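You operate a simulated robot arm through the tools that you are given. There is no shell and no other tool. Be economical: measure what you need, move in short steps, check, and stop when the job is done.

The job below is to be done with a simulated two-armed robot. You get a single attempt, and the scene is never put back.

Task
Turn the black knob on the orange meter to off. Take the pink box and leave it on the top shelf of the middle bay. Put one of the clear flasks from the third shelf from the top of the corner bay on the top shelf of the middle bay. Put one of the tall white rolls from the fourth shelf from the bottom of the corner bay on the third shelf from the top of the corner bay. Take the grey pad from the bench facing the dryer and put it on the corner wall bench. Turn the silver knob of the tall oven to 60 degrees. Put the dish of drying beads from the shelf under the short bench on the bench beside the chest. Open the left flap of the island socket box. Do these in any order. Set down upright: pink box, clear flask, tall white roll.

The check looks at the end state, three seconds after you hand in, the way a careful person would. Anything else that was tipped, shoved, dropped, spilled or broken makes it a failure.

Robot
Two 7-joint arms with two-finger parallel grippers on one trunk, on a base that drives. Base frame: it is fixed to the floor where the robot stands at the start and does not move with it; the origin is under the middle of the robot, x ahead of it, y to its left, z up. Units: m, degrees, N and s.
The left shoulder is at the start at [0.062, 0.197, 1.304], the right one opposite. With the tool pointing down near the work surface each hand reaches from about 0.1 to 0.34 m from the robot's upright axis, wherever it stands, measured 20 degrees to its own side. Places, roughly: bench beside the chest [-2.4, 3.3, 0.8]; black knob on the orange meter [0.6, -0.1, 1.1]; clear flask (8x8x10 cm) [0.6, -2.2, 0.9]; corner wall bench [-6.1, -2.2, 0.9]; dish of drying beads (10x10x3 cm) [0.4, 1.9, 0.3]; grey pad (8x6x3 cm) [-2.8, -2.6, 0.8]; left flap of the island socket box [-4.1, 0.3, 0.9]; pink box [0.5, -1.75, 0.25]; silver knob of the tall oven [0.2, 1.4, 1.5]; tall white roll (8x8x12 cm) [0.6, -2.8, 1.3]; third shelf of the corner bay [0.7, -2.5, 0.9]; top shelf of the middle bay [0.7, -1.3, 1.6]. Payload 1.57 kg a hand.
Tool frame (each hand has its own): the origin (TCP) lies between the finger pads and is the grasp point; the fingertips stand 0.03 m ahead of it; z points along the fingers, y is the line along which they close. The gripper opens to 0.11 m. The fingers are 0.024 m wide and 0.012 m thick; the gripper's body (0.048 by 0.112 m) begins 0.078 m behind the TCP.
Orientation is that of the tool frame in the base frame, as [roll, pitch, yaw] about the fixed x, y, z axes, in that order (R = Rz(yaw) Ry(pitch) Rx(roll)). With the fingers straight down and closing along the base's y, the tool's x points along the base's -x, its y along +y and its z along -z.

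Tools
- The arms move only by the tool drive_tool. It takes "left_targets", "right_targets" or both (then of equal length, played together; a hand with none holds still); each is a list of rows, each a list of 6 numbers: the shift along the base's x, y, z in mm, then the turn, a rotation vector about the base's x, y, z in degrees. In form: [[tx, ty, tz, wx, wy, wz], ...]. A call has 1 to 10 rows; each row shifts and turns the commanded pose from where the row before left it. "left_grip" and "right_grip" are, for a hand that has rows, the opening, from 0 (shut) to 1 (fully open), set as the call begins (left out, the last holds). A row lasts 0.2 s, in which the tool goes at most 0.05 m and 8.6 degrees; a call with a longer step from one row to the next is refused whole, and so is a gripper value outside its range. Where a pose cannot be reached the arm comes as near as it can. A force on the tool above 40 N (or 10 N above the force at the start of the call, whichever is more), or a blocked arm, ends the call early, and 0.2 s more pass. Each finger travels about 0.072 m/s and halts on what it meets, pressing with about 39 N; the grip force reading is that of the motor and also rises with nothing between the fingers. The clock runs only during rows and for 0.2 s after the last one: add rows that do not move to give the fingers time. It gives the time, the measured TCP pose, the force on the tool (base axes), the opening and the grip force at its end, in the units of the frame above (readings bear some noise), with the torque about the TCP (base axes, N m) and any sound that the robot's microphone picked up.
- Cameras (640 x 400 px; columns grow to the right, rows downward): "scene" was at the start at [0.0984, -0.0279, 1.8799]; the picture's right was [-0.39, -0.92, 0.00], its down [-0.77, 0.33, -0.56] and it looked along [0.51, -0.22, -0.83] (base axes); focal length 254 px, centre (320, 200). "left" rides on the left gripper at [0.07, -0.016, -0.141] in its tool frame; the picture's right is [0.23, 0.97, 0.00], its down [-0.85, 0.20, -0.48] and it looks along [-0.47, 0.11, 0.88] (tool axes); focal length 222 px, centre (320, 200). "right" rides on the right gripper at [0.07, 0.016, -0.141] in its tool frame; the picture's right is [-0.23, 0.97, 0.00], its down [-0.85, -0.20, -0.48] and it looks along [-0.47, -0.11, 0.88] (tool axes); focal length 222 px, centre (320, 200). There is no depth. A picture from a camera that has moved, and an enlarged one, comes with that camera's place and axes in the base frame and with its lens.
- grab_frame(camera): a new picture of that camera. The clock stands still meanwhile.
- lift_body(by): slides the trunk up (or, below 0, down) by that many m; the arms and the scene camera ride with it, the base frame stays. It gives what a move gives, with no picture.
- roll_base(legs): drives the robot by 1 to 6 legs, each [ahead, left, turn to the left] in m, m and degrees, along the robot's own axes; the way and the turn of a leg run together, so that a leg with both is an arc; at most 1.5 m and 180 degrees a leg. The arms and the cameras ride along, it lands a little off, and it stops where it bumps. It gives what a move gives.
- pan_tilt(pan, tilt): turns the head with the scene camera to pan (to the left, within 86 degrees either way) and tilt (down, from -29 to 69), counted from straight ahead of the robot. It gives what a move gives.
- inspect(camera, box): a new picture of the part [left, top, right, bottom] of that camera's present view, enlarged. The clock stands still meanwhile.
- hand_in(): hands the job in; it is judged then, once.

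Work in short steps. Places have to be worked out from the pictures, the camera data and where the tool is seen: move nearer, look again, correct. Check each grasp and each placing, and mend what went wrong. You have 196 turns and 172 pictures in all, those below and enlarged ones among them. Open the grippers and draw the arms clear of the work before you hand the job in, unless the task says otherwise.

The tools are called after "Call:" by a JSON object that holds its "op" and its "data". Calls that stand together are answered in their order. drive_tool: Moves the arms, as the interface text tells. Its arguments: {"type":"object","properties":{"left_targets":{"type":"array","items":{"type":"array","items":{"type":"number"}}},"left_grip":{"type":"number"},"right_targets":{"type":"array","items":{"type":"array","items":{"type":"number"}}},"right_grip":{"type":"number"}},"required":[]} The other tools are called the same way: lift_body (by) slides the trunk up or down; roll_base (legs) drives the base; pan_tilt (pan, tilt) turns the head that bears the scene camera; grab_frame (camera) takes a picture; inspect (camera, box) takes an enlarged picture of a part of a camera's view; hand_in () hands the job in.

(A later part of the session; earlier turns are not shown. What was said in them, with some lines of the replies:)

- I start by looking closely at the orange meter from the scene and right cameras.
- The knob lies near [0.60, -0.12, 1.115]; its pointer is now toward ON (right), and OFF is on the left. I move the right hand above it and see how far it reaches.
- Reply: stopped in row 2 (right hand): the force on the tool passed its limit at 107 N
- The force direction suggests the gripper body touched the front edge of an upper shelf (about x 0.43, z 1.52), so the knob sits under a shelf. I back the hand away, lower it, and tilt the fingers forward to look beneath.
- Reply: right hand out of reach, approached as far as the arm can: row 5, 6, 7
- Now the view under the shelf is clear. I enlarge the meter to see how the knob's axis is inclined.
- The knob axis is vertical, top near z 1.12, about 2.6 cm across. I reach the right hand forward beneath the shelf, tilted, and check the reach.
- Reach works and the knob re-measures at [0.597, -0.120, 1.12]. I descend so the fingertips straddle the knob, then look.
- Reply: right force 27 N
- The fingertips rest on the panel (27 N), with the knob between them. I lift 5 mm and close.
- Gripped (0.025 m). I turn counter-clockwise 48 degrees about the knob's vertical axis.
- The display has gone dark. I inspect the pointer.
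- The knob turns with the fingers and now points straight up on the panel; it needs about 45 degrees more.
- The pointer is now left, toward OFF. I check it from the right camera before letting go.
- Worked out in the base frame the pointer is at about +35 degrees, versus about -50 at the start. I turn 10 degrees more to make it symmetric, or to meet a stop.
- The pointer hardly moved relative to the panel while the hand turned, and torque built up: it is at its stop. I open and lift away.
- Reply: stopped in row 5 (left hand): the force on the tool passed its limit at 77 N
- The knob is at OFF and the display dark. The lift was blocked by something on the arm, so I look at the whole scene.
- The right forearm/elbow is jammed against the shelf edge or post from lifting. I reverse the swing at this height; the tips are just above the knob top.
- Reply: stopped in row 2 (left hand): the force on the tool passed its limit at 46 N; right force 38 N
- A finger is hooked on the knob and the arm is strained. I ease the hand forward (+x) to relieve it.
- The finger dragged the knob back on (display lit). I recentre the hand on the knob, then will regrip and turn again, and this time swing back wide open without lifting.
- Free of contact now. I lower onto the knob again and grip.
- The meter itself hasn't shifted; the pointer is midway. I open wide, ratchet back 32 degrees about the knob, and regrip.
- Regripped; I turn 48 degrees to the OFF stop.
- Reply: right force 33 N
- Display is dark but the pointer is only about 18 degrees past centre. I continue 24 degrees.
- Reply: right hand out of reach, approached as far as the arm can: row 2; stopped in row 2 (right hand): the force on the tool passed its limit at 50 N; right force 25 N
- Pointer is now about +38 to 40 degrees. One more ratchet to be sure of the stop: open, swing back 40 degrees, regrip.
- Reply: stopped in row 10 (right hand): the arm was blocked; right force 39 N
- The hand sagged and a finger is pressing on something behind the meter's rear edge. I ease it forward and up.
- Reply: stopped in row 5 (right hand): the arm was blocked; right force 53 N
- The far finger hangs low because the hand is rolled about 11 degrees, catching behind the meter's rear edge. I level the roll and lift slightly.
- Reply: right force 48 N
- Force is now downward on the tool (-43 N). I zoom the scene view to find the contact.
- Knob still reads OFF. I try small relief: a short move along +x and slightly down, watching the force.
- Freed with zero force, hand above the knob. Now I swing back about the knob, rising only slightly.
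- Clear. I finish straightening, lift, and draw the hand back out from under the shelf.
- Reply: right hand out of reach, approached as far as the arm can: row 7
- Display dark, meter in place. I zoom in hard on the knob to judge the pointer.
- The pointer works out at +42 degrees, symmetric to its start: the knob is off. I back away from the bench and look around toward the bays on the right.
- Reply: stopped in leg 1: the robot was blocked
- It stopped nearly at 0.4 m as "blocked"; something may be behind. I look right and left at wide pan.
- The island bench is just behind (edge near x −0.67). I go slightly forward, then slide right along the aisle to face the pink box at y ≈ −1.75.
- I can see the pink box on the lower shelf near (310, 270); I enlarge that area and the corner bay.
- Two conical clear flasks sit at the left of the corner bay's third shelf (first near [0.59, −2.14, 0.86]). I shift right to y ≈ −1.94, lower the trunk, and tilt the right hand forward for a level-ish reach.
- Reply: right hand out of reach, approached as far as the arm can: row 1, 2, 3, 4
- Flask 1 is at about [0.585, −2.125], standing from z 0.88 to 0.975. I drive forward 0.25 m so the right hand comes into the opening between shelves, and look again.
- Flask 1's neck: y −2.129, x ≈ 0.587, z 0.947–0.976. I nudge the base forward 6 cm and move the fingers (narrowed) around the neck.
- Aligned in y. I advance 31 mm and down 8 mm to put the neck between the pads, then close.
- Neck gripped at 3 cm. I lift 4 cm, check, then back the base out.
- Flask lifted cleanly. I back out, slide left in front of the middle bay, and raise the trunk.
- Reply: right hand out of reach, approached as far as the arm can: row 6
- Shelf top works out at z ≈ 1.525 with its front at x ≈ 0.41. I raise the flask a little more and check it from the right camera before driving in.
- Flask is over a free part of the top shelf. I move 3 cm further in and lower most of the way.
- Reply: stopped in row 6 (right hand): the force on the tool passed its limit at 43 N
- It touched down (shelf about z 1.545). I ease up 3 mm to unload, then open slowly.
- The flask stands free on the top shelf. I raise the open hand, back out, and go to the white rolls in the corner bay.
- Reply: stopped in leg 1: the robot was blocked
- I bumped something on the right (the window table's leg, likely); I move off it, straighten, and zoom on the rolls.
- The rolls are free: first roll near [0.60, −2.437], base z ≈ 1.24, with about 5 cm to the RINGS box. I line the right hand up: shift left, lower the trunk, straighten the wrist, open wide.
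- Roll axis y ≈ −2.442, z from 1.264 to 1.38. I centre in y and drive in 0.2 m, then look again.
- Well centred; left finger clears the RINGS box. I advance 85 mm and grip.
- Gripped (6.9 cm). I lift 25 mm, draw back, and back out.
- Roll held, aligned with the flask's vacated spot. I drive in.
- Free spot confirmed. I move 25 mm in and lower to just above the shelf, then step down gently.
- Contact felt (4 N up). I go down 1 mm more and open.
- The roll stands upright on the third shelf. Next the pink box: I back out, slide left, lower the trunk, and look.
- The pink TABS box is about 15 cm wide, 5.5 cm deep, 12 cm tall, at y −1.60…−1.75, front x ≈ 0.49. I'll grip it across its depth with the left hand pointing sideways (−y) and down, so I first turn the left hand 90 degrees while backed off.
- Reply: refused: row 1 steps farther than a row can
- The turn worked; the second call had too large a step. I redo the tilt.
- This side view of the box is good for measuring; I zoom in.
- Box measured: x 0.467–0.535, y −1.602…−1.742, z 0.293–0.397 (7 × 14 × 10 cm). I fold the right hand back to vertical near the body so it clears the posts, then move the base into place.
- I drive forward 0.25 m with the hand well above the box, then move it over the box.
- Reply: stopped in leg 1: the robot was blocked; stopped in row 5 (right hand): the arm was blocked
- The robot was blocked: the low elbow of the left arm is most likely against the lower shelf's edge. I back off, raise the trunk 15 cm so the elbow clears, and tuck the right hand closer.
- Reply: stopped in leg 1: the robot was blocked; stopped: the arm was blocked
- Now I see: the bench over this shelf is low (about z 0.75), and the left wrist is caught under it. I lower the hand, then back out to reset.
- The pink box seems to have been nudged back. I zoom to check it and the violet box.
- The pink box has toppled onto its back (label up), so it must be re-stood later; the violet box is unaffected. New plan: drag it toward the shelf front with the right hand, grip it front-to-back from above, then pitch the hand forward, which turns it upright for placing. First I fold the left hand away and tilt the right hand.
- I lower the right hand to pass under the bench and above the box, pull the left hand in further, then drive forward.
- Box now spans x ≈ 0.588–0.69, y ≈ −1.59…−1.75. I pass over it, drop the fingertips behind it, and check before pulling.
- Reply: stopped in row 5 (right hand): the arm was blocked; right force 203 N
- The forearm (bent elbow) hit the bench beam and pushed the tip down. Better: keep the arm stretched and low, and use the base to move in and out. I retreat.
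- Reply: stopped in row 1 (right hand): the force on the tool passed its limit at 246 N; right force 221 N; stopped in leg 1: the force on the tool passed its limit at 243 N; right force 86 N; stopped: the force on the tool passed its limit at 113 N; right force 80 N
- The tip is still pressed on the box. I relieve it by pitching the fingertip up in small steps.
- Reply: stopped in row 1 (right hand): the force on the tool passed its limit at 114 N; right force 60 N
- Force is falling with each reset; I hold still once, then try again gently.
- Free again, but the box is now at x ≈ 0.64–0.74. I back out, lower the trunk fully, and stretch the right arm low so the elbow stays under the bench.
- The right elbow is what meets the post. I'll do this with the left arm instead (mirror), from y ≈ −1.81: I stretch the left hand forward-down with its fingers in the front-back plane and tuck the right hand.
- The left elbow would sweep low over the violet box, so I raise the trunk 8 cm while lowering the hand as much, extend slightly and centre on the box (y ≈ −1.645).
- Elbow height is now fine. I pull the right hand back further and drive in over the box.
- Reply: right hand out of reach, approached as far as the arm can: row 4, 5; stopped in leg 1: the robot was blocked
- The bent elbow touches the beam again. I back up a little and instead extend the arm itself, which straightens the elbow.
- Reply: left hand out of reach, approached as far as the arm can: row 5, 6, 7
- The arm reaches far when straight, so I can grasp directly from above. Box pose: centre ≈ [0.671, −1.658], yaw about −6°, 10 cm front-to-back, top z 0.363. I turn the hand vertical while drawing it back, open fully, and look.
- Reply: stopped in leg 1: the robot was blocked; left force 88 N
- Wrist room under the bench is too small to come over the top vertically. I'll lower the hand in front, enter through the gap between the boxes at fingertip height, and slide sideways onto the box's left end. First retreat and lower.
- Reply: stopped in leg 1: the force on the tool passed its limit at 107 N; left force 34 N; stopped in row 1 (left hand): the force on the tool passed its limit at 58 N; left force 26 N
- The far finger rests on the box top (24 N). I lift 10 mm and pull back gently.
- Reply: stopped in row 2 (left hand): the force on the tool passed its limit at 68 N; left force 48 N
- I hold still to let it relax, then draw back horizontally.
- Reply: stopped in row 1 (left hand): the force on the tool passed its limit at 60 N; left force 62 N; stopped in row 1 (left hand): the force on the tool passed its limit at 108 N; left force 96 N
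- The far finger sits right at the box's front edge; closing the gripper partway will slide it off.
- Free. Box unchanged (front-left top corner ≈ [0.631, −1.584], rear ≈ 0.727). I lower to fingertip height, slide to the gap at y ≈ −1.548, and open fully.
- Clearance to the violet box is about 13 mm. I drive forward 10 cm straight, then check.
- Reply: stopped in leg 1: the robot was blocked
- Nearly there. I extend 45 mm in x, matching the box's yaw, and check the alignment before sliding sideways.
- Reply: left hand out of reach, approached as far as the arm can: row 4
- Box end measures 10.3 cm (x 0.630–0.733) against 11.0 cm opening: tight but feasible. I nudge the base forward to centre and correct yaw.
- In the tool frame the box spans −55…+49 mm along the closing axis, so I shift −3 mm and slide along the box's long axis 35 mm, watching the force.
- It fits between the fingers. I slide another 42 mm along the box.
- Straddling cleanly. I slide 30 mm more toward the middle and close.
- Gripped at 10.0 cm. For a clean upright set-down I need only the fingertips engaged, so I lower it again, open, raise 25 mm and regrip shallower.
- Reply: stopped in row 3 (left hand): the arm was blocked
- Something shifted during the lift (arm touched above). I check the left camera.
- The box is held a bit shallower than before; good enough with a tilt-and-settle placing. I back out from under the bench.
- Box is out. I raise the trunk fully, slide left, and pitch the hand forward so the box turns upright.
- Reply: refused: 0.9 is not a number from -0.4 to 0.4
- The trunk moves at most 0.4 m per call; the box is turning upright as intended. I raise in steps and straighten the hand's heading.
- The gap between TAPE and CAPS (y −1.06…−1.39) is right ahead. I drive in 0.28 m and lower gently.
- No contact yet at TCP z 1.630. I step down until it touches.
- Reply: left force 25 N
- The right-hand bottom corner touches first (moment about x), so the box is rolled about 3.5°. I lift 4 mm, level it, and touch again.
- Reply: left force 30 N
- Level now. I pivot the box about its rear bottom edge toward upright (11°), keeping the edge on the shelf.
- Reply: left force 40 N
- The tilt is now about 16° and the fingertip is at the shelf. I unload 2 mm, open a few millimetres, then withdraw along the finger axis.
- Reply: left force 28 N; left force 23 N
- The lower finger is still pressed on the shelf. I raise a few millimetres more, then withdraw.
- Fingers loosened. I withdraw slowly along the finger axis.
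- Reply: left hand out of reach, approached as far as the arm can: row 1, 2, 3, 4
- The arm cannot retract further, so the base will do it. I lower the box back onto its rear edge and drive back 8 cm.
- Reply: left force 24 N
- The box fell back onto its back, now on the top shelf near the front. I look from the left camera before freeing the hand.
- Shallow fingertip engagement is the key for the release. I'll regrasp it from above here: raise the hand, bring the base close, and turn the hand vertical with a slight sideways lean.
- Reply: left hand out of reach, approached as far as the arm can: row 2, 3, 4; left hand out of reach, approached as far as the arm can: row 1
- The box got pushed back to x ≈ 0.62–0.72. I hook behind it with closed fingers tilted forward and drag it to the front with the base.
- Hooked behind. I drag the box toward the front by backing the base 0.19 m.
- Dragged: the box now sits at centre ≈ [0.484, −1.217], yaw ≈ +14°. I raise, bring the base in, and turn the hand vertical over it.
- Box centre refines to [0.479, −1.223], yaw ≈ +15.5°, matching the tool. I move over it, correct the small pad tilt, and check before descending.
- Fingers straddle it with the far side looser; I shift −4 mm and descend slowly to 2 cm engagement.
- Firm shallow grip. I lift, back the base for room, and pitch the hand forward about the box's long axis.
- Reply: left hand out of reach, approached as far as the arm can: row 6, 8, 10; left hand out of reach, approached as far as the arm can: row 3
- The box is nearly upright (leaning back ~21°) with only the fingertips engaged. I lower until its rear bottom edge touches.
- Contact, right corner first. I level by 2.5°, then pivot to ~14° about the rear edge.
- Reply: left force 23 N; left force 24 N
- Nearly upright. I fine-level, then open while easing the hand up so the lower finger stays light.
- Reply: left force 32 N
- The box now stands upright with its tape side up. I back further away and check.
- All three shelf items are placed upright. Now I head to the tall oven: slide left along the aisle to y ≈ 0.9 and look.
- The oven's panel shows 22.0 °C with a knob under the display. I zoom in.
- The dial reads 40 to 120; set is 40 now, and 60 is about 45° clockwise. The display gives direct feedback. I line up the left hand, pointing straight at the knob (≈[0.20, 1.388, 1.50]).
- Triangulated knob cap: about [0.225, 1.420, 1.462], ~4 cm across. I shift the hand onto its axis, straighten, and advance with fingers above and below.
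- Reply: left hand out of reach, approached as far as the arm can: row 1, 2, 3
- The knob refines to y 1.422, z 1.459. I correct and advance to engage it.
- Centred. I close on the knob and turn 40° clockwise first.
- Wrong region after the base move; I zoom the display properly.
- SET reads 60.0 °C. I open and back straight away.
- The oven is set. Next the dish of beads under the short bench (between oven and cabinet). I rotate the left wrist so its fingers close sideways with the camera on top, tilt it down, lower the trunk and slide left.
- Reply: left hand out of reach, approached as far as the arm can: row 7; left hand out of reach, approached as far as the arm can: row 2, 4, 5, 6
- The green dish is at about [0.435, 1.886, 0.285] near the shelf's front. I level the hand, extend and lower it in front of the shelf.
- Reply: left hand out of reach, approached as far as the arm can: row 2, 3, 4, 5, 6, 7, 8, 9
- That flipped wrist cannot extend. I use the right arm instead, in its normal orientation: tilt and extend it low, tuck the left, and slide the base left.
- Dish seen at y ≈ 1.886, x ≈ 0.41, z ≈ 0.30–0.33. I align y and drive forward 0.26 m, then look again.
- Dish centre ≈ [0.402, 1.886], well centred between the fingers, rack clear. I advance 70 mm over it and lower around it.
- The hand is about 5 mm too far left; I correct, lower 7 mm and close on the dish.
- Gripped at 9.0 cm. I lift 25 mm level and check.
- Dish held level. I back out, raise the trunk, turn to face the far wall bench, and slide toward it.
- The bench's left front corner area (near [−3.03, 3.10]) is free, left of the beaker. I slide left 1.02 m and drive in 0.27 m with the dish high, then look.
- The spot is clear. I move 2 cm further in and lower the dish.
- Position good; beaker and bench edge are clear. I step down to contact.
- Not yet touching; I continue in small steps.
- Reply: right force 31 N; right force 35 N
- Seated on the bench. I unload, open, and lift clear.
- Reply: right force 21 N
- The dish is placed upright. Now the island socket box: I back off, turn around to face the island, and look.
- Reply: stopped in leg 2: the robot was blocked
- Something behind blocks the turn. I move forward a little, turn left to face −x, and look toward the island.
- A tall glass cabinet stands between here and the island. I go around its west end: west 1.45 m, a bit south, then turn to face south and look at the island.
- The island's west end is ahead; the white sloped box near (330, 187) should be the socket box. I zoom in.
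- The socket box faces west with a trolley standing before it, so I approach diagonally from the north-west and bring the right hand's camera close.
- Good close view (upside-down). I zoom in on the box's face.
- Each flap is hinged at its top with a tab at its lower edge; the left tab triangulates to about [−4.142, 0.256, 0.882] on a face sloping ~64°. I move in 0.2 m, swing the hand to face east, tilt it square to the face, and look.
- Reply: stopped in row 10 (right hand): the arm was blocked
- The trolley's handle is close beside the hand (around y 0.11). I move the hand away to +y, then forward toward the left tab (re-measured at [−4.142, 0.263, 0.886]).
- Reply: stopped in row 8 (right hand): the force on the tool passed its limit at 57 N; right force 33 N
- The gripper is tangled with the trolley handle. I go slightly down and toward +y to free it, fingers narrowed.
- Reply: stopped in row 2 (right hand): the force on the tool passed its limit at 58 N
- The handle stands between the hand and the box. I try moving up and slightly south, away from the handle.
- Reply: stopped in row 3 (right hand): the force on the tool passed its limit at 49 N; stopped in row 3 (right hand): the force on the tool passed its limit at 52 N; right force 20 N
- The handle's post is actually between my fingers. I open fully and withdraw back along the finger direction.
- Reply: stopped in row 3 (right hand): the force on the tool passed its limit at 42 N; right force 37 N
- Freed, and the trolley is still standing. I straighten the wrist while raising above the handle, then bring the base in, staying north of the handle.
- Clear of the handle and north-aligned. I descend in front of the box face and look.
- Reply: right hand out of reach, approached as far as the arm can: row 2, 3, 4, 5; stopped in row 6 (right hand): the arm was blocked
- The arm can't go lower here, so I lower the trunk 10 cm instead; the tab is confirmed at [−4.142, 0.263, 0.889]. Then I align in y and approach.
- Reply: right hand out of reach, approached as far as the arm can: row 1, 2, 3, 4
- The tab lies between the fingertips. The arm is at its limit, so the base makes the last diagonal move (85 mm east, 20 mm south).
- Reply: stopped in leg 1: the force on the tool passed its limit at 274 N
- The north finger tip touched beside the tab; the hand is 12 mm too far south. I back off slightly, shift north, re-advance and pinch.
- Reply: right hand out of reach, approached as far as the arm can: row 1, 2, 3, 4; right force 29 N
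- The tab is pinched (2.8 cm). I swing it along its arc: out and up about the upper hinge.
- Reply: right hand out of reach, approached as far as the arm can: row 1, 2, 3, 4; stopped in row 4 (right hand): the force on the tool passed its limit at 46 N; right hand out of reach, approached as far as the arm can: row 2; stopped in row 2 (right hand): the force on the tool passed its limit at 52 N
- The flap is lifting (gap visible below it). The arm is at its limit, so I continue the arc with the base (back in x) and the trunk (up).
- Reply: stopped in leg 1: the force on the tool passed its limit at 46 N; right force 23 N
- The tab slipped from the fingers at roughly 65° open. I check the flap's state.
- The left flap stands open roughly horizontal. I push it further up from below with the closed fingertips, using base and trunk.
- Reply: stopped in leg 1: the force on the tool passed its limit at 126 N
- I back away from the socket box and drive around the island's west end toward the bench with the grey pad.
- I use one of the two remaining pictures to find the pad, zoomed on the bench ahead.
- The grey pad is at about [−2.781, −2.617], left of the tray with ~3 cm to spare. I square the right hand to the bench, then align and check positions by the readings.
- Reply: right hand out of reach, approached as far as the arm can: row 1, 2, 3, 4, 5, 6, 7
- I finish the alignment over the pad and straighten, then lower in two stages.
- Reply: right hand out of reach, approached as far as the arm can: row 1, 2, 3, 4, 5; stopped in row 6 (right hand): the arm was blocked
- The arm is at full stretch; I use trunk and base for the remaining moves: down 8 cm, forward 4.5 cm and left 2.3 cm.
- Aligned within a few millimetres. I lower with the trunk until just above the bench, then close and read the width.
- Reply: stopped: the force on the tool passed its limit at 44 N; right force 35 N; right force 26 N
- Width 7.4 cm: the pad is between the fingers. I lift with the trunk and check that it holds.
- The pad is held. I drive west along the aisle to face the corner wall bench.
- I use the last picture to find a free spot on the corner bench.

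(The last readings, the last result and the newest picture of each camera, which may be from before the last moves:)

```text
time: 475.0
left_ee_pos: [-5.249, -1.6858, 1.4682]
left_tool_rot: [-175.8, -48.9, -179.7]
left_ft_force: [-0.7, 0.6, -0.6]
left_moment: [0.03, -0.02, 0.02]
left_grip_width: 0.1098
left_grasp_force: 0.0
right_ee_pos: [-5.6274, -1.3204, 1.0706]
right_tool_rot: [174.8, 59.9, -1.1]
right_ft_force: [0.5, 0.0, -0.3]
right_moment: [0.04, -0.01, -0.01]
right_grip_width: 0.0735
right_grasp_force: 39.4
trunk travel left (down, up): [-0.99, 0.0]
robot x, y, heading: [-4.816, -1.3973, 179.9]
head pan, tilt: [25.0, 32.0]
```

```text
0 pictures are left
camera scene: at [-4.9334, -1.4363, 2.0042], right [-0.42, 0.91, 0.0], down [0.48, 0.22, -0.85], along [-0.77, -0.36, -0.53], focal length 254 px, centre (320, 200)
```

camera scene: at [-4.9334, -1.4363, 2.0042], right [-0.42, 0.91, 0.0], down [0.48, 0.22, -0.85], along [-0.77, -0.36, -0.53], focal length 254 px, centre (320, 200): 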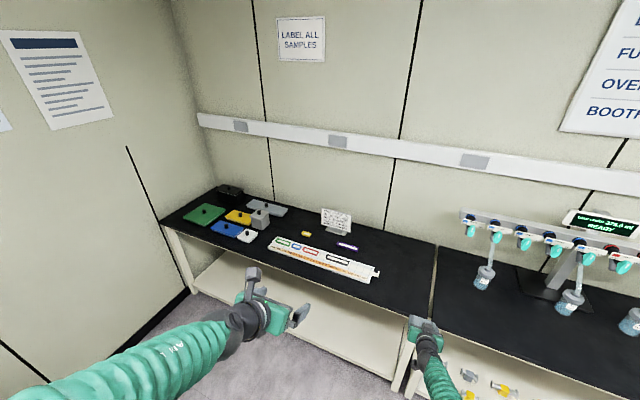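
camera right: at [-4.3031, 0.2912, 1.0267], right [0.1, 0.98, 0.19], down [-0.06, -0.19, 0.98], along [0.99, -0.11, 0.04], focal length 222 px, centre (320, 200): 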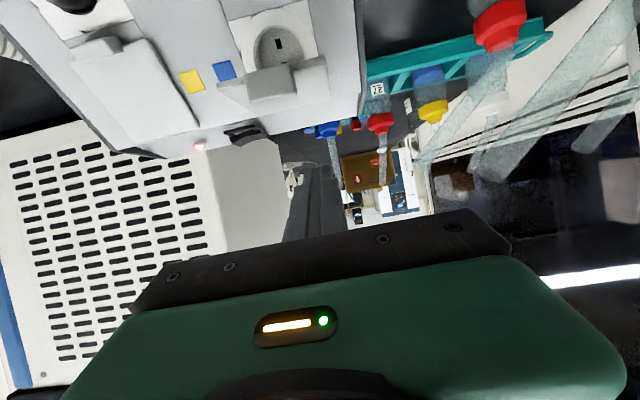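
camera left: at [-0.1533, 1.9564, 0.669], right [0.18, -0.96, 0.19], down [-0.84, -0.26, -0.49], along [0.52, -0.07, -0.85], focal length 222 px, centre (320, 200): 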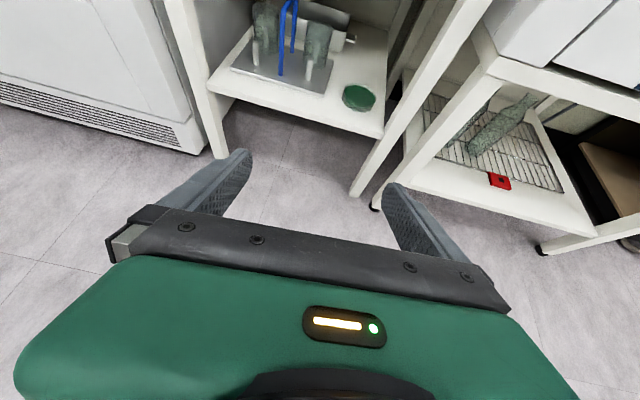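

The right part of the corner bench (around [−6.0, −1.45]) is empty. I drive 0.36 m ahead and 0.13 m left, then lower by trunk.

Call:
{"op": "roll_base", "data": {"legs": [[0, 0.13, 0], [0.36, 0, 0]]}}

Call:
{"op": "lift_body", "data": {"by": -0.13}}

Call:
{"op": "lift_body", "data": {"by": -0.02}}

```text
time: 476.6
left_ee_pos: [-5.2475, -1.8324, 1.4625]
left_tool_rot: [-176.9, -48.3, -178.3]
left_ft_force: [0.9, -0.8, -0.1]
left_moment: [0.07, -0.03, -0.07]
left_grip_width: 0.1098
left_grasp_force: 0.0
right_ee_pos: [-5.6326, -1.4616, 1.0746]
right_tool_rot: [175.6, 60.3, -0.3]
right_ft_force: [-0.2, -1.1, -0.9]
right_moment: [0.05, -0.03, -0.11]
right_grip_width: 0.0737
right_grasp_force: 39.0
trunk travel left (down, up): [-0.99, 0.0]
robot x, y, heading: [-4.8274, -1.5286, 180.1]
head pan, tilt: [25.0, 32.0]
stopped in leg 2: the robot was blocked; the commanded pose is now the measured one
```

```text
time: 478.2
left_ee_pos: [-5.2518, -1.7926, 1.3368]
left_tool_rot: [-174.5, -48.4, 179.7]
left_ft_force: [1.2, 0.0, -0.2]
left_moment: [0.02, 0.05, 0.01]
left_grip_width: 0.1101
left_grasp_force: 0.0
right_ee_pos: [-5.6357, -1.4262, 0.9391]
right_tool_rot: [172.6, 59.8, -3.1]
right_ft_force: [0.8, 1.5, 0.5]
right_moment: [-0.02, -0.01, 0.05]
right_grip_width: 0.0737
right_grasp_force: 39.1
trunk travel left (down, up): [-0.86, 0.13]
robot x, y, heading: [-4.8237, -1.5217, 180.1]
head pan, tilt: [25.0, 32.0]
```

```text
time: 478.9
left_ee_pos: [-5.2546, -1.796, 1.3186]
left_tool_rot: [-174.6, -48.8, 179.8]
left_ft_force: [-0.1, 1.2, -0.1]
left_moment: [-0.04, 0.06, 0.0]
left_grip_width: 0.11
left_grasp_force: 0.0
right_ee_pos: [-5.6365, -1.4279, 0.9186]
right_tool_rot: [173.0, 59.9, -2.9]
right_ft_force: [0.1, 1.3, -1.4]
right_moment: [-0.02, 0.01, 0.05]
right_grip_width: 0.0737
right_grasp_force: 38.6
trunk travel left (down, up): [-0.84, 0.15]
robot x, y, heading: [-4.8229, -1.5202, 179.9]
head pan, tilt: [25.0, 32.0]
```

The forward leg was blocked at once. I raise again and retry the approach from slightly further north.

Call:
{"op": "lift_body", "data": {"by": 0.14}}

Call:
{"op": "roll_base", "data": {"legs": [[0, -0.05, 0], [0.34, 0, 0]]}}

```text
time: 480.6
left_ee_pos: [-5.2548, -1.8113, 1.4555]
left_tool_rot: [-175.4, -49.0, -179.5]
left_ft_force: [0.6, 0.1, -0.4]
left_moment: [0.01, -0.03, -0.01]
left_grip_width: 0.1101
left_grasp_force: 0.0
right_ee_pos: [-5.6368, -1.4397, 1.0603]
right_tool_rot: [173.8, 59.9, -1.9]
right_ft_force: [0.1, 0.1, -0.7]
right_moment: [-0.03, 0.04, 0.02]
right_grip_width: 0.0739
right_grasp_force: 38.9
trunk travel left (down, up): [-0.98, 0.01]
robot x, y, heading: [-4.8251, -1.5252, 179.9]
head pan, tilt: [25.0, 32.0]
```

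```text
time: 483.3
left_ee_pos: [-5.5928, -1.7598, 1.4546]
left_tool_rot: [-175.5, -48.5, -179.5]
left_ft_force: [-0.1, -0.9, 1.3]
left_moment: [0.03, 0.0, -0.01]
left_grip_width: 0.1098
left_grasp_force: 0.1
right_ee_pos: [-5.9751, -1.3928, 1.0623]
right_tool_rot: [173.8, 60.1, -1.8]
right_ft_force: [0.5, -0.4, -0.6]
right_moment: [0.02, 0.02, 0.0]
right_grip_width: 0.0737
right_grasp_force: 39.3
trunk travel left (down, up): [-0.98, 0.01]
robot x, y, heading: [-5.1716, -1.4763, 179.6]
head pan, tilt: [25.0, 32.0]
```

Now over the bench at [−5.975, −1.393]. I shift the hand 5 cm south, then lower.

Call:
{"op": "drive_tool", "data": {"right_targets": [[0, -17, 0, 0, 0, 0], [0, -17, 0, 0, 0, 0], [0, -16, 0, 0, 0, 0], [0, 0, 0, 0, 0, 0]]}}

Call:
{"op": "lift_body", "data": {"by": -0.14}}

Call:
{"op": "lift_body", "data": {"by": -0.015}}

```text
time: 484.3
left_ee_pos: [-5.5959, -1.7672, 1.4521]
left_tool_rot: [-176.0, -48.2, -179.2]
left_ft_force: [0.9, 0.1, 0.2]
left_moment: [-0.02, -0.02, 0.0]
left_grip_width: 0.1097
left_grasp_force: 0.1
right_ee_pos: [-5.9755, -1.4415, 1.0689]
right_tool_rot: [174.4, 59.8, -1.4]
right_ft_force: [-0.2, -0.6, 0.0]
right_moment: [0.0, -0.01, -0.03]
right_grip_width: 0.0737
right_grasp_force: 39.2
right hand out of reach, approached as far as the arm can: row 1, 2, 3
trunk travel left (down, up): [-0.98, 0.01]
robot x, y, heading: [-5.1692, -1.481, 179.6]
head pan, tilt: [25.0, 32.0]
```

```text
time: 486.0
left_ee_pos: [-5.5964, -1.7616, 1.3134]
left_tool_rot: [-175.4, -48.2, -179.5]
left_ft_force: [0.7, -0.6, 0.2]
left_moment: [0.0, 0.0, 0.01]
left_grip_width: 0.11
left_grasp_force: 0.1
right_ee_pos: [-5.9756, -1.4346, 0.93]
right_tool_rot: [173.9, 59.9, -1.7]
right_ft_force: [-0.3, -0.2, 0.1]
right_moment: [0.02, -0.01, 0.0]
right_grip_width: 0.0735
right_grasp_force: 38.8
trunk travel left (down, up): [-0.84, 0.15]
robot x, y, heading: [-5.1704, -1.4706, 179.7]
head pan, tilt: [25.0, 32.0]
```

```text
time: 486.6
left_ee_pos: [-5.5971, -1.7619, 1.2976]
left_tool_rot: [-175.5, -48.2, -179.5]
left_ft_force: [0.0, -0.6, -1.8]
left_moment: [0.0, 0.01, -0.01]
left_grip_width: 0.1102
left_grasp_force: 0.1
right_ee_pos: [-5.9759, -1.4354, 0.9148]
right_tool_rot: [174.0, 59.9, -1.7]
right_ft_force: [-0.9, -0.1, -0.7]
right_moment: [0.05, -0.03, 0.05]
right_grip_width: 0.0739
right_grasp_force: 38.5
trunk travel left (down, up): [-0.825, 0.165]
robot x, y, heading: [-5.171, -1.4718, 179.9]
head pan, tilt: [25.0, 32.0]
```

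Still above the bench; I step down with the trunk until contact.

Call:
{"op": "lift_body", "data": {"by": -0.015}}

Call:
{"op": "lift_body", "data": {"by": -0.01}}

Call:
{"op": "lift_body", "data": {"by": -0.01}}

Call:
{"op": "lift_body", "data": {"by": -0.01}}

```text
time: 487.2
left_ee_pos: [-5.5962, -1.7636, 1.2828]
left_tool_rot: [-175.6, -48.2, -179.3]
left_ft_force: [0.5, 0.5, -0.2]
left_moment: [-0.02, -0.03, 0.02]
left_grip_width: 0.1102
left_grasp_force: 0.1
right_ee_pos: [-5.9753, -1.4378, 0.8984]
right_tool_rot: [174.0, 59.8, -1.6]
right_ft_force: [0.4, 0.0, 0.2]
right_moment: [0.0, 0.01, 0.0]
right_grip_width: 0.0739
right_grasp_force: 39.0
trunk travel left (down, up): [-0.81, 0.18]
robot x, y, heading: [-5.1694, -1.4723, 179.6]
head pan, tilt: [25.0, 32.0]
```

```text
time: 487.8
left_ee_pos: [-5.5963, -1.7632, 1.2729]
left_tool_rot: [-175.6, -48.2, -179.4]
left_ft_force: [-0.3, -0.3, -0.2]
left_moment: [-0.01, 0.03, 0.0]
left_grip_width: 0.11
left_grasp_force: 0.1
right_ee_pos: [-5.977, -1.4361, 0.8893]
right_tool_rot: [174.1, 59.9, -1.7]
right_ft_force: [0.0, 0.2, -0.4]
right_moment: [0.04, 0.01, -0.01]
right_grip_width: 0.0738
right_grasp_force: 38.6
trunk travel left (down, up): [-0.8, 0.19]
robot x, y, heading: [-5.171, -1.4783, 179.9]
head pan, tilt: [25.0, 32.0]
```

```text
time: 488.4
left_ee_pos: [-5.592, -1.7651, 1.2665]
left_tool_rot: [-175.8, -48.5, -179.3]
left_ft_force: [-0.5, -0.4, 0.0]
left_moment: [-0.02, 0.02, 0.01]
left_grip_width: 0.1101
left_grasp_force: 0.1
right_ee_pos: [-5.9747, -1.4377, 0.8875]
right_tool_rot: [174.6, 60.4, -1.2]
right_ft_force: [-12.2, -0.7, 33.3]
right_moment: [1.29, 0.43, 0.39]
right_grip_width: 0.0738
right_grasp_force: 38.6
trunk travel left (down, up): [-0.79, 0.2]
robot x, y, heading: [-5.1704, -1.4761, 179.9]
head pan, tilt: [25.0, 32.0]
```

```text
time: 488.8
left_ee_pos: [-5.5918, -1.762, 1.26]
left_tool_rot: [-175.7, -48.5, -179.3]
left_ft_force: [-0.3, -0.4, -0.6]
left_moment: [0.0, 0.0, -0.02]
left_grip_width: 0.1101
left_grasp_force: 0.1
right_ee_pos: [-5.9779, -1.436, 0.8866]
right_tool_rot: [174.4, 60.9, -1.2]
right_ft_force: [9.4, 0.3, 22.4]
right_moment: [0.81, -0.67, -0.39]
right_grip_width: 0.0736
right_grasp_force: 39.2
trunk travel left (down, up): [-0.786, 0.204]
robot x, y, heading: [-5.1698, -1.4756, 179.7]
head pan, tilt: [25.0, 32.0]
stopped: the force on the tool passed its limit at 50 N (the readings are from after the stop); the commanded pose is now the measured one
```

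Contact at TCP z 0.887, matching a bench top near 0.87. I unload a little, open, lift and back away.

Call:
{"op": "lift_body", "data": {"by": 0.006}}

Call:
{"op": "drive_tool", "data": {"right_targets": [[0, 0, 0, 0, 0, 0], [0, 0, 0, 0, 0, 0], [0, 0, 0, 0, 0, 0], [0, 0, 0, 0, 0, 0]], "right_grip": 1.0}}

Call:
{"op": "lift_body", "data": {"by": 0.18}}

Call:
{"op": "roll_base", "data": {"legs": [[-0.35, 0, 0]]}}

```text
time: 489.4
left_ee_pos: [-5.5961, -1.7633, 1.265]
left_tool_rot: [-175.7, -48.3, -179.4]
left_ft_force: [0.0, 0.2, -0.1]
left_moment: [-0.02, 0.01, 0.01]
left_grip_width: 0.11
left_grasp_force: 0.1
right_ee_pos: [-5.9778, -1.4367, 0.8877]
right_tool_rot: [174.3, 60.5, -1.4]
right_ft_force: [1.3, -0.6, 3.5]
right_moment: [0.14, -0.08, -0.05]
right_grip_width: 0.0737
right_grasp_force: 39.2
trunk travel left (down, up): [-0.792, 0.198]
robot x, y, heading: [-5.1711, -1.4786, 179.7]
head pan, tilt: [25.0, 32.0]
```

```text
time: 490.4
left_ee_pos: [-5.5952, -1.7619, 1.265]
left_tool_rot: [-175.6, -48.4, -179.4]
left_ft_force: [-0.5, 0.6, 0.3]
left_moment: [0.02, 0.0, 0.04]
left_grip_width: 0.1102
left_grasp_force: 0.0
right_ee_pos: [-5.9792, -1.4368, 0.8881]
right_tool_rot: [174.4, 60.6, -1.3]
right_ft_force: [0.1, 0.5, 0.4]
right_moment: [0.02, -0.02, 0.01]
right_grip_width: 0.1099
right_grasp_force: 0.1
trunk travel left (down, up): [-0.792, 0.198]
robot x, y, heading: [-5.171, -1.4744, 180.1]
head pan, tilt: [25.0, 32.0]
```

```text
time: 492.4
left_ee_pos: [-5.5965, -1.7617, 1.4438]
left_tool_rot: [-175.6, -48.3, -179.5]
left_ft_force: [0.2, 0.3, 0.2]
left_moment: [0.03, -0.05, -0.02]
left_grip_width: 0.1099
left_grasp_force: 0.1
right_ee_pos: [-5.9791, -1.4365, 1.067]
right_tool_rot: [174.4, 60.4, -1.4]
right_ft_force: [0.4, -0.2, 0.6]
right_moment: [-0.04, 0.03, -0.06]
right_grip_width: 0.1101
right_grasp_force: 0.2
trunk travel left (down, up): [-0.972, 0.018]
robot x, y, heading: [-5.1712, -1.4752, 179.7]
head pan, tilt: [25.0, 32.0]
```

```text
time: 494.6
left_ee_pos: [-5.2457, -1.7641, 1.443]
left_tool_rot: [-175.6, -48.1, -179.2]
left_ft_force: [0.0, -1.4, -0.3]
left_moment: [0.02, -0.06, -0.01]
left_grip_width: 0.11
left_grasp_force: 0.1
right_ee_pos: [-5.6302, -1.44, 1.0647]
right_tool_rot: [174.3, 60.3, -1.0]
right_ft_force: [-0.6, -0.1, 0.4]
right_moment: [0.02, 0.02, 0.02]
right_grip_width: 0.1097
right_grasp_force: 0.2
trunk travel left (down, up): [-0.972, 0.018]
robot x, y, heading: [-4.8201, -1.4748, -179.8]
head pan, tilt: [25.0, 32.0]
```

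The pad has been released on the corner bench, both grippers are open and clear of the work, and no pictures remain, so I hand in.

Call:
{"op": "hand_in", "data": {}}

```text
The job is handed in.
```

I carried out all eight steps and handed the job in, but three things are not confirmed. The robot also made contact with several things the task says must not be moved.

**Confirmed in pictures:**
- Meter knob is off, with the display dark.
- Oven display reads SET 60.0 °C.
- Pink box and clear flask stand upright on the middle bay's top shelf.
- White roll stands upright on the corner bay's third shelf.
- Bead dish is on the bench beside the chest.

**Not confirmed:**
- **Flap:** it stood open about 65° in the last picture I took. I then pushed it further up but did not look again.
- **Grey pad:** I placed it without a picture, going by the grip width and the contact force on the bench. It is near the right end of the corner bench.
- **Oven knob:** I did not look at the display again after letting go.

**Contacts along the way:**
- **Pink box:** it fell over twice before I stood it up on the top shelf.
- **Trolley by the island:** my gripper was caught on its handle for a while. It was still standing when I got free.
- **Benches and cabinet:** the base bumped a bench or cabinet a few times while driving. I saw nothing displaced.
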